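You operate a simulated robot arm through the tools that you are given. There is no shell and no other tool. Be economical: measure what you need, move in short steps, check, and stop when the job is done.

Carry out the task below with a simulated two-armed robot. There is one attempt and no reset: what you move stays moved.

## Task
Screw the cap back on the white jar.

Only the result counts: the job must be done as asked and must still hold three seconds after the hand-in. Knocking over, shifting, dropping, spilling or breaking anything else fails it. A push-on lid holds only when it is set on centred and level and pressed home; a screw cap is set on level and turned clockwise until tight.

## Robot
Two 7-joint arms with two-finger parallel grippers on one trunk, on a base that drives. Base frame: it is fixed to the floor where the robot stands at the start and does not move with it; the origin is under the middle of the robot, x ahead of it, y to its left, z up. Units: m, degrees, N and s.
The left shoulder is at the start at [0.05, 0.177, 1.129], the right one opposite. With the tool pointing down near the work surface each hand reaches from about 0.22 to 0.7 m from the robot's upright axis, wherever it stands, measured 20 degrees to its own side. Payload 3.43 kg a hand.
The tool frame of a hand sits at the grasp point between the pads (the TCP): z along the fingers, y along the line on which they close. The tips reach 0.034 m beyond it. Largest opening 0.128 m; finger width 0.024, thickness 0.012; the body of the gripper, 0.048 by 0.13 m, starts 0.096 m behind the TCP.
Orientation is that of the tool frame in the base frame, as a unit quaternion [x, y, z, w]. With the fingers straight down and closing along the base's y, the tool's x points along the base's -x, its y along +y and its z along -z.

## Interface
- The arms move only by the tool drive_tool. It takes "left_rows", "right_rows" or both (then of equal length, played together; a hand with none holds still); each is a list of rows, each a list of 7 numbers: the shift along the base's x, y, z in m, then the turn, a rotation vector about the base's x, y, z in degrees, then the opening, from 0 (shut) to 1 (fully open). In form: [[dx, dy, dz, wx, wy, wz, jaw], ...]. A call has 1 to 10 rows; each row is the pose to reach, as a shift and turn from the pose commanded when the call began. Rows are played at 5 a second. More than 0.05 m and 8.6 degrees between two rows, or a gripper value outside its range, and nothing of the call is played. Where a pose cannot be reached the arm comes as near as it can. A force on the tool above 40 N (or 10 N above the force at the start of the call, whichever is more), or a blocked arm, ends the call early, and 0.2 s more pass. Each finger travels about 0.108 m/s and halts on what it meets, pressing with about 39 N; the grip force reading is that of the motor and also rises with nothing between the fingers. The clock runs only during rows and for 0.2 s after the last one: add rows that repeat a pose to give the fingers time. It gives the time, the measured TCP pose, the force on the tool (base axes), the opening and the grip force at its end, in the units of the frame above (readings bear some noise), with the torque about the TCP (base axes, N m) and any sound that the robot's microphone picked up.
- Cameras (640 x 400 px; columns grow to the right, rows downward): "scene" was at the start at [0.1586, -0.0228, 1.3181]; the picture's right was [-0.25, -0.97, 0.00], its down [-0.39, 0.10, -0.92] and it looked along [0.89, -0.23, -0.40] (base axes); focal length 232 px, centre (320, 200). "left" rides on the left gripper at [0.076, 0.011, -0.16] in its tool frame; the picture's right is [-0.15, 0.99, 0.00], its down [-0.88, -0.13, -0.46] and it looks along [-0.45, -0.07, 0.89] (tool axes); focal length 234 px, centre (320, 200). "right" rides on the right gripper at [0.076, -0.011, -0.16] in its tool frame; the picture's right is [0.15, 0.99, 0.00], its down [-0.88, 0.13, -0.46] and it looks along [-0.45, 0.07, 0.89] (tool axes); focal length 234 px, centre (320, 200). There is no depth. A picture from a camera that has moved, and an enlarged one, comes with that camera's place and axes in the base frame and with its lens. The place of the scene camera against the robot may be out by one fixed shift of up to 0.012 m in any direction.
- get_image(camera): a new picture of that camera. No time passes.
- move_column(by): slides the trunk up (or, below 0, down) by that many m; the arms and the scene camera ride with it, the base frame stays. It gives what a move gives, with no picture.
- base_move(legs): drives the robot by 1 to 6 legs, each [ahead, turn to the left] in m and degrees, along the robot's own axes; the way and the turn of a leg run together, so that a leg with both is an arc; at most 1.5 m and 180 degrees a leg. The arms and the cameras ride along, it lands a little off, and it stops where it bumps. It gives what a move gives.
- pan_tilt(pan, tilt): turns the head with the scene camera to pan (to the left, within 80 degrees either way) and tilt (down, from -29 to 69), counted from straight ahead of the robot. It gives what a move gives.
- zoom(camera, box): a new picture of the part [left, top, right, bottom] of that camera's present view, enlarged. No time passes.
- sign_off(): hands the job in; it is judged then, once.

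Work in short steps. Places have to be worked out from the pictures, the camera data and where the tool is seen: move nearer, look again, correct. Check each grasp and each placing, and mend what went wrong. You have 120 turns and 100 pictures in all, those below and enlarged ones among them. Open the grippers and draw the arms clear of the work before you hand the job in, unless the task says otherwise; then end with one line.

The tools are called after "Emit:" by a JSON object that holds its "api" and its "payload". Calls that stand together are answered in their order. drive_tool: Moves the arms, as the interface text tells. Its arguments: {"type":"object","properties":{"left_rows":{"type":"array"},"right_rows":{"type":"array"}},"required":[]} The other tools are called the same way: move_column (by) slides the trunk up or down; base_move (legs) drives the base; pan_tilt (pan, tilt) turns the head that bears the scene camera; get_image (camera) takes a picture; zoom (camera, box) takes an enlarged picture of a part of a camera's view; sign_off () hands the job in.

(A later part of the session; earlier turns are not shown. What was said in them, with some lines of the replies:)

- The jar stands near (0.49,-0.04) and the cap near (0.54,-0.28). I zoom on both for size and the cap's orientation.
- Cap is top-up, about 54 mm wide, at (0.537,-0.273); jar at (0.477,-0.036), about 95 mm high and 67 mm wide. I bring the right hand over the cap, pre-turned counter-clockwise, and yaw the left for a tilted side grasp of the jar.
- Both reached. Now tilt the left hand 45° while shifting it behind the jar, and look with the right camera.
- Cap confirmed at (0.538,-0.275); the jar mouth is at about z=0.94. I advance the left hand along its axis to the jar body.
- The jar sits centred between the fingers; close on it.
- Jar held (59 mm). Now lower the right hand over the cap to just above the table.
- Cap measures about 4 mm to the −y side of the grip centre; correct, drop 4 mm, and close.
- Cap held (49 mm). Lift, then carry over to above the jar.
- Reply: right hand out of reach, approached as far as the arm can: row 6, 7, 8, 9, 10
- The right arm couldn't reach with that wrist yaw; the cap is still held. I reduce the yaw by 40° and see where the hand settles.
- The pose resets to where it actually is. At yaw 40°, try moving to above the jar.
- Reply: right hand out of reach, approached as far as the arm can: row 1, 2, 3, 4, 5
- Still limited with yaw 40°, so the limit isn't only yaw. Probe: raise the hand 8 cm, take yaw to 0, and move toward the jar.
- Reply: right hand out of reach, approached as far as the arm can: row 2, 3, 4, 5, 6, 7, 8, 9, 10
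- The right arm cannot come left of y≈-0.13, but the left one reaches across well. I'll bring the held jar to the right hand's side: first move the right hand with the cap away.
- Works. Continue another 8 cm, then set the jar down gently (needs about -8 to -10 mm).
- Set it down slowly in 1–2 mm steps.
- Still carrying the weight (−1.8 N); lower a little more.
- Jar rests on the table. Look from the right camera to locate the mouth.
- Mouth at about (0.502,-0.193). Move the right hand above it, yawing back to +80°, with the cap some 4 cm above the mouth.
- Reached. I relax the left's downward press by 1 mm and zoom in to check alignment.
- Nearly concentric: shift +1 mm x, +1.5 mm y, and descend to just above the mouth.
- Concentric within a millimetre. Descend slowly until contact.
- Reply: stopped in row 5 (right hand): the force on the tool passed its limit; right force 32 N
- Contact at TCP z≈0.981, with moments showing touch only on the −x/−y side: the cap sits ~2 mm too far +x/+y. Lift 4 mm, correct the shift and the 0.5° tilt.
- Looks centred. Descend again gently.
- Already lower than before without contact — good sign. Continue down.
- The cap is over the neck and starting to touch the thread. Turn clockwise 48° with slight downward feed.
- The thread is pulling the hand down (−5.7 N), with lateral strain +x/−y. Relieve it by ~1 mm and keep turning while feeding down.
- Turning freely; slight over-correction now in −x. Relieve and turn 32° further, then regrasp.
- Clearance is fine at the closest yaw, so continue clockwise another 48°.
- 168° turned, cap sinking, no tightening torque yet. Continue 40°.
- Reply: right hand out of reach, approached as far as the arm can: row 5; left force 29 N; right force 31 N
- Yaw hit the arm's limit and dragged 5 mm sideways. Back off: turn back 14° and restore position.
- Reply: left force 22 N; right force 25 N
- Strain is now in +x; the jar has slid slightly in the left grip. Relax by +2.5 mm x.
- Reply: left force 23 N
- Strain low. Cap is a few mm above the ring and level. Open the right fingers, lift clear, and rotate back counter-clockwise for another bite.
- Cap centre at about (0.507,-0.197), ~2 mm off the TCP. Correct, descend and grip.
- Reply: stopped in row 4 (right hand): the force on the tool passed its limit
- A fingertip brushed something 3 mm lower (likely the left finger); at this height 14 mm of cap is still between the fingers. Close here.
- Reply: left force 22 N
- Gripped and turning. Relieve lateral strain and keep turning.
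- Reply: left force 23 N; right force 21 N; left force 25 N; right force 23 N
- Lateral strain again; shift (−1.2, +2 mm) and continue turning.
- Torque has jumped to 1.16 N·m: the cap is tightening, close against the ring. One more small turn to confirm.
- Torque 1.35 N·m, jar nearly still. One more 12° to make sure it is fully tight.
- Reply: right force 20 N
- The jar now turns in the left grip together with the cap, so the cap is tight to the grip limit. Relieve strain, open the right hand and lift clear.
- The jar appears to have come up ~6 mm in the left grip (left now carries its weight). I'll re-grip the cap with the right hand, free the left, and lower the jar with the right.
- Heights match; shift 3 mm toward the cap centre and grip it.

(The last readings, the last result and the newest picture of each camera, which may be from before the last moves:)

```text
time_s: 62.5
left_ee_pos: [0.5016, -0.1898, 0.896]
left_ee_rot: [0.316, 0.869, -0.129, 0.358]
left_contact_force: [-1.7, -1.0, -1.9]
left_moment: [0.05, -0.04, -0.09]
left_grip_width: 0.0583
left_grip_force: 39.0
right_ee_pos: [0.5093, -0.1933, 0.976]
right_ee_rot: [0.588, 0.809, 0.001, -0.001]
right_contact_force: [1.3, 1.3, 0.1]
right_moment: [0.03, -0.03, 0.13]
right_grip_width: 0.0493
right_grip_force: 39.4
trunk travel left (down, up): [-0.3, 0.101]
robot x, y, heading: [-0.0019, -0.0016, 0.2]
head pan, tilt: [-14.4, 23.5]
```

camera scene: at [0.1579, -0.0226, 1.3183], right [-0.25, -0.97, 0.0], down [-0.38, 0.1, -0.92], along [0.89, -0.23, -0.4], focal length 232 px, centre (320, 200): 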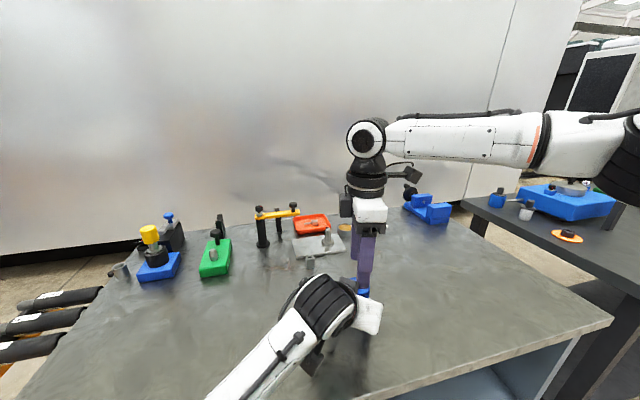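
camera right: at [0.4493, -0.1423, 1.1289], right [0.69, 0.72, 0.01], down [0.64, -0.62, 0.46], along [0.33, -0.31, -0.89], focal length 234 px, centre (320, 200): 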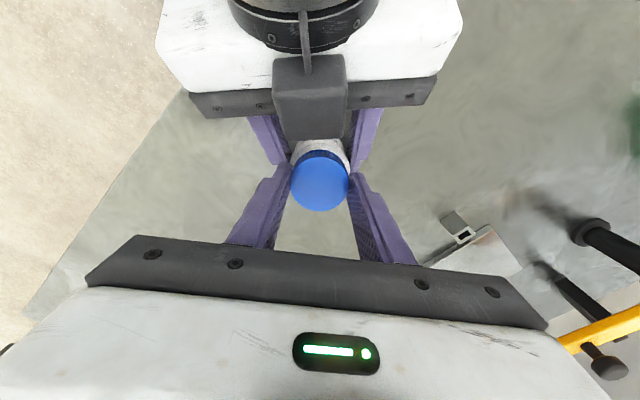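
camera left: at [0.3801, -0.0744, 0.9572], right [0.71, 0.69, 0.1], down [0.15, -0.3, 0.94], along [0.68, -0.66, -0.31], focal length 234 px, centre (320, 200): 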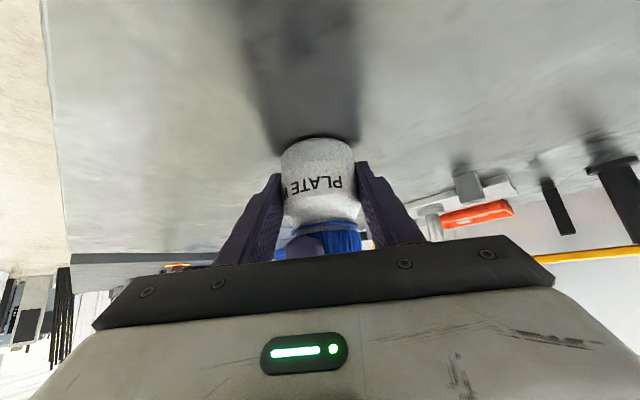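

Gripped. A quick 8° tightening test while both hands hold.

Emit:
{"api": "drive_tool", "payload": {"right_rows": [[0, 0, 0, 0, 0, -4, 0.2], [0, 0, 0, 0, 0, -8, 0.2]]}}

```text
time_s: 63.1
left_ee_pos: [0.5005, -0.1917, 0.8957]
left_ee_rot: [0.317, 0.869, -0.13, 0.358]
left_contact_force: [-4.1, -3.7, 0.3]
left_moment: [0.24, -0.13, -1.23]
left_grip_width: 0.0585
left_grip_force: 38.7
right_ee_pos: [0.5088, -0.1946, 0.9761]
right_ee_rot: [0.643, 0.766, 0.001, 0.0]
right_contact_force: [3.5, 3.3, -1.2]
right_moment: [0.03, -0.15, 1.22]
right_grip_width: 0.0495
right_grip_force: 38.7
trunk travel left (down, up): [-0.3, 0.101]
robot x, y, heading: [0.0033, 0.0029, 0.1]
head pan, tilt: [-14.4, 23.5]
```

Tight (1.22 N·m). Now open the left hand and withdraw it along its axis; the right holds the jar by its cap.

Emit:
{"api": "drive_tool", "payload": {"left_rows": [[0, 0, 0, 0, 0, 0, 0.6], [0, 0, 0, 0, 0, 0, 0.9], [0, 0, 0, 0, 0, 0, 0.9], [-0.02, 0.017, 0.026, 0, 0, 0, 0.9], [-0.04, 0.034, 0.052, 0, 0, 0, 0.9], [-0.06, 0.051, 0.078, 0, 0, 0, 0.9], [-0.075, 0.075, 0.09, 0, 0, 0, 0.9], [-0.09, 0.115, 0.1, 0, 0, 0, 0.9]]}}

Emit:
{"api": "get_image", "payload": {"camera": "left"}}

Emit:
{"api": "zoom", "payload": {"camera": "scene", "box": [300, 220, 428, 348]}}

```text
time_s: 65.0
left_ee_pos: [0.4114, -0.0719, 0.9948]
left_ee_rot: [0.317, 0.869, -0.129, 0.358]
left_contact_force: [0.8, 0.5, 0.4]
left_moment: [-0.03, 0.0, -0.01]
left_grip_width: 0.1153
left_grip_force: 0.1
right_ee_pos: [0.5093, -0.1936, 0.9767]
right_ee_rot: [0.644, 0.765, 0.001, 0.0]
right_contact_force: [-0.4, -0.4, -0.8]
right_moment: [0.01, 0.0, 0.03]
right_grip_width: 0.049
right_grip_force: 38.8
trunk travel left (down, up): [-0.3, 0.101]
robot x, y, heading: [-0.0013, 0.0004, -0.0]
head pan, tilt: [-14.4, 23.5]
```

```text
42 pictures are left
camera left: at [0.2906, 0.0437, 1.055], right [0.71, 0.69, 0.11], down [0.15, -0.3, 0.94], along [0.68, -0.66, -0.32], focal length 234 px, centre (320, 200)
```

left: 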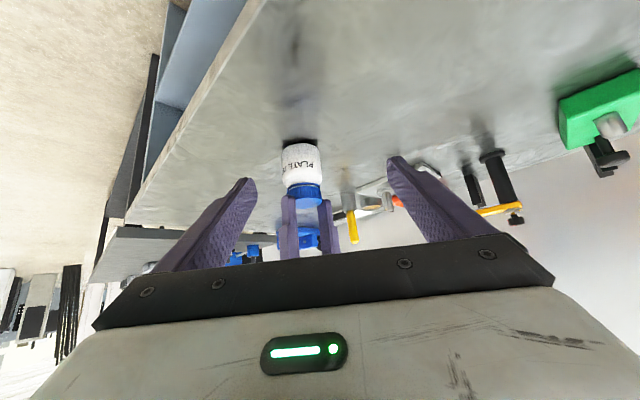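

```text
3.12 times, centred on (364, 284) of scene
camera zoom: at [0.1587, -0.0227, 1.3182], right [-0.25, -0.97, 0.0], down [-0.39, 0.1, -0.92], along [0.89, -0.23, -0.4], focal length 725 px, centre (182, -62)
```

zoom: 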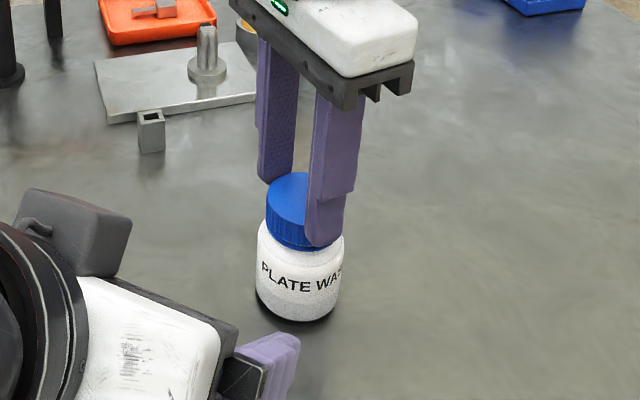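

Cap looks seated and level, and the jar hangs upright from it. Lower in 1 mm steps until it touches down.

Emit:
{"api": "drive_tool", "payload": {"right_rows": [[0, 0, -0.001, 0, 0, 0, 0.2], [0, 0, -0.002, 0, 0, 0, 0.2], [0, 0, -0.003, 0, 0, 0, 0.2], [0, 0, -0.004, 0, 0, 0, 0.2], [0, 0, -0.004, 0, 0, 0, 0.2]]}}

Emit:
{"api": "drive_tool", "payload": {"right_rows": [[0, 0, -0.001, 0, 0, 0, 0.2], [0, 0, -0.002, 0, 0, 0, 0.2], [0, 0, -0.002, 0, 0, 0, 0.2]]}}

```text
time_s: 66.2
left_ee_pos: [0.4097, -0.0726, 0.9957]
left_ee_rot: [0.315, 0.869, -0.128, 0.359]
left_contact_force: [-0.9, 0.1, -1.3]
left_moment: [0.0, 0.03, 0.0]
left_grip_width: 0.1154
left_grip_force: 0.1
right_ee_pos: [0.5086, -0.1933, 0.9728]
right_ee_rot: [0.643, 0.766, 0.001, 0.001]
right_contact_force: [0.7, 0.4, 1.0]
right_moment: [-0.02, 0.03, 0.02]
right_grip_width: 0.0489
right_grip_force: 39.5
trunk travel left (down, up): [-0.3, 0.101]
robot x, y, heading: [-0.0026, 0.0018, 0.1]
head pan, tilt: [-14.4, 23.5]
```

```text
time_s: 67.0
left_ee_pos: [0.4107, -0.0721, 0.9945]
left_ee_rot: [0.316, 0.869, -0.127, 0.358]
left_contact_force: [-0.4, -0.5, -0.4]
left_moment: [0.01, -0.04, -0.05]
left_grip_width: 0.1153
left_grip_force: 0.2
right_ee_pos: [0.5086, -0.1923, 0.972]
right_ee_rot: [0.643, 0.766, 0.003, 0.001]
right_contact_force: [-0.4, -1.2, 12.7]
right_moment: [-0.3, 0.39, -0.04]
right_grip_width: 0.0488
right_grip_force: 38.8
trunk travel left (down, up): [-0.3, 0.101]
robot x, y, heading: [0.0013, -0.0015, -0.2]
head pan, tilt: [-14.4, 23.5]
```

Touchdown (12.7 N). Open the right hand, lift away and check.

Emit:
{"api": "drive_tool", "payload": {"right_rows": [[0, 0, 0.0015, 0, 0, 0, 0.2], [0, 0, 0.0015, 0, 0, 0, 0.45], [0, 0, 0.0015, 0, 0, 0, 0.6], [0, 0, 0.0015, 0, 0, 0, 0.6], [0, 0, 0.03, 0, 0, 0, 0.6], [0, 0, 0.07, 0, 0, 0, 0.6], [0, 0, 0.11, 0, 0, 0, 0.6], [0, -0.04, 0.13, 0, 0, 0, 0.6], [0, -0.08, 0.13, 0, 0, 0, 0.6], [0, -0.12, 0.13, 0, 0, 0, 0.6]]}}

Emit:
{"api": "zoom", "payload": {"camera": "scene", "box": [300, 220, 428, 348]}}

Emit:
{"api": "zoom", "payload": {"camera": "left", "box": [250, 110, 370, 230]}}

Emit:
{"api": "get_image", "payload": {"camera": "scene"}}

```text
time_s: 69.2
left_ee_pos: [0.4109, -0.0722, 0.9948]
left_ee_rot: [0.316, 0.869, -0.128, 0.358]
left_contact_force: [0.6, 0.2, -0.4]
left_moment: [0.01, 0.0, 0.05]
left_grip_width: 0.1152
left_grip_force: 0.1
right_ee_pos: [0.5077, -0.3164, 1.1016]
right_ee_rot: [0.643, 0.766, 0.002, 0.0]
right_contact_force: [-0.7, -0.2, 0.0]
right_moment: [0.0, -0.03, 0.01]
right_grip_width: 0.0769
right_grip_force: 0.0
trunk travel left (down, up): [-0.3, 0.101]
robot x, y, heading: [-0.0051, 0.0011, -0.0]
head pan, tilt: [-14.4, 23.5]
```

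```text
3.12 times, centred on (364, 284) of scene
camera zoom: at [0.1585, -0.0234, 1.3182], right [-0.25, -0.97, 0.0], down [-0.39, 0.1, -0.92], along [0.89, -0.23, -0.4], focal length 725 px, centre (182, -62)
```

zoom: 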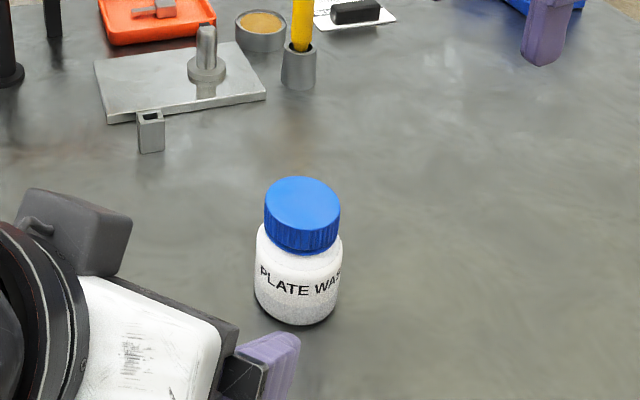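

```text
3.33 times, centred on (310, 170) of left
camera zoom: at [0.2908, 0.0427, 1.0549], right [0.71, 0.69, 0.11], down [0.15, -0.3, 0.94], along [0.68, -0.66, -0.32], focal length 781 px, centre (353, 300)
```

zoom: 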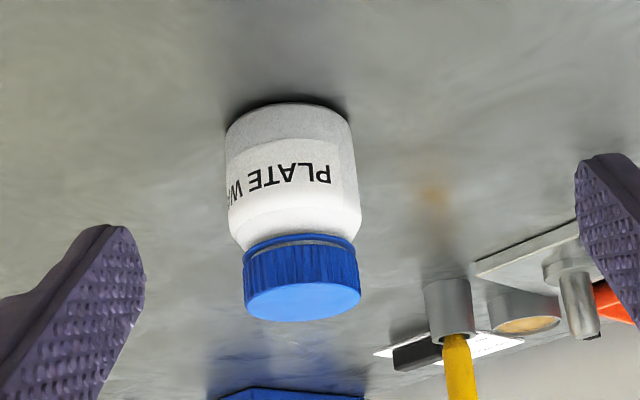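

```text
38 pictures are left
camera scene: at [0.1585, -0.0234, 1.3182], right [-0.25, -0.97, 0.0], down [-0.39, 0.1, -0.92], along [0.89, -0.23, -0.4], focal length 232 px, centre (320, 200)
```

scene: 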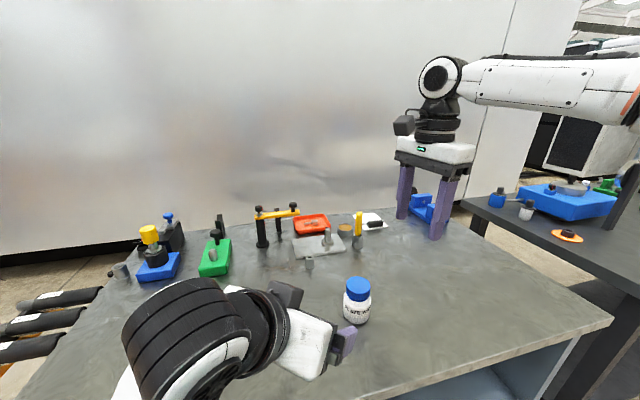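

The jar stands upright with the cap on, level and tight. Draw the left arm a bit further clear, then hand in.

Emit:
{"api": "drive_tool", "payload": {"left_rows": [[-0.01, 0.03, 0.03, 0, 0, 0, 0.9], [-0.02, 0.06, 0.06, 0, 0, 0, 0.9], [-0.03, 0.09, 0.09, 0, 0, 0, 0.9]]}}

Emit:
{"api": "sign_off", "payload": {}}

```text
time_s: 70.0
left_ee_pos: [0.3801, 0.02, 1.0839]
left_ee_rot: [0.316, 0.869, -0.129, 0.358]
left_contact_force: [0.1, 0.5, -0.4]
left_moment: [0.02, 0.01, 0.0]
left_grip_width: 0.1153
left_grip_force: 0.1
right_ee_pos: [0.5071, -0.315, 1.102]
right_ee_rot: [0.643, 0.766, 0.001, 0.0]
right_contact_force: [0.4, 0.8, 0.9]
right_moment: [-0.01, -0.02, 0.01]
right_grip_width: 0.0768
right_grip_force: 0.1
trunk travel left (down, up): [-0.3, 0.101]
robot x, y, heading: [-0.0048, 0.0009, -0.0]
head pan, tilt: [-14.4, 23.5]
```

```text
The job is handed in.
```

The cap is screwed onto the white jar, level and tight (about 1.2 N·m); the jar stands upright, about 16 cm to the right of where it started because the right arm could not reach it there.
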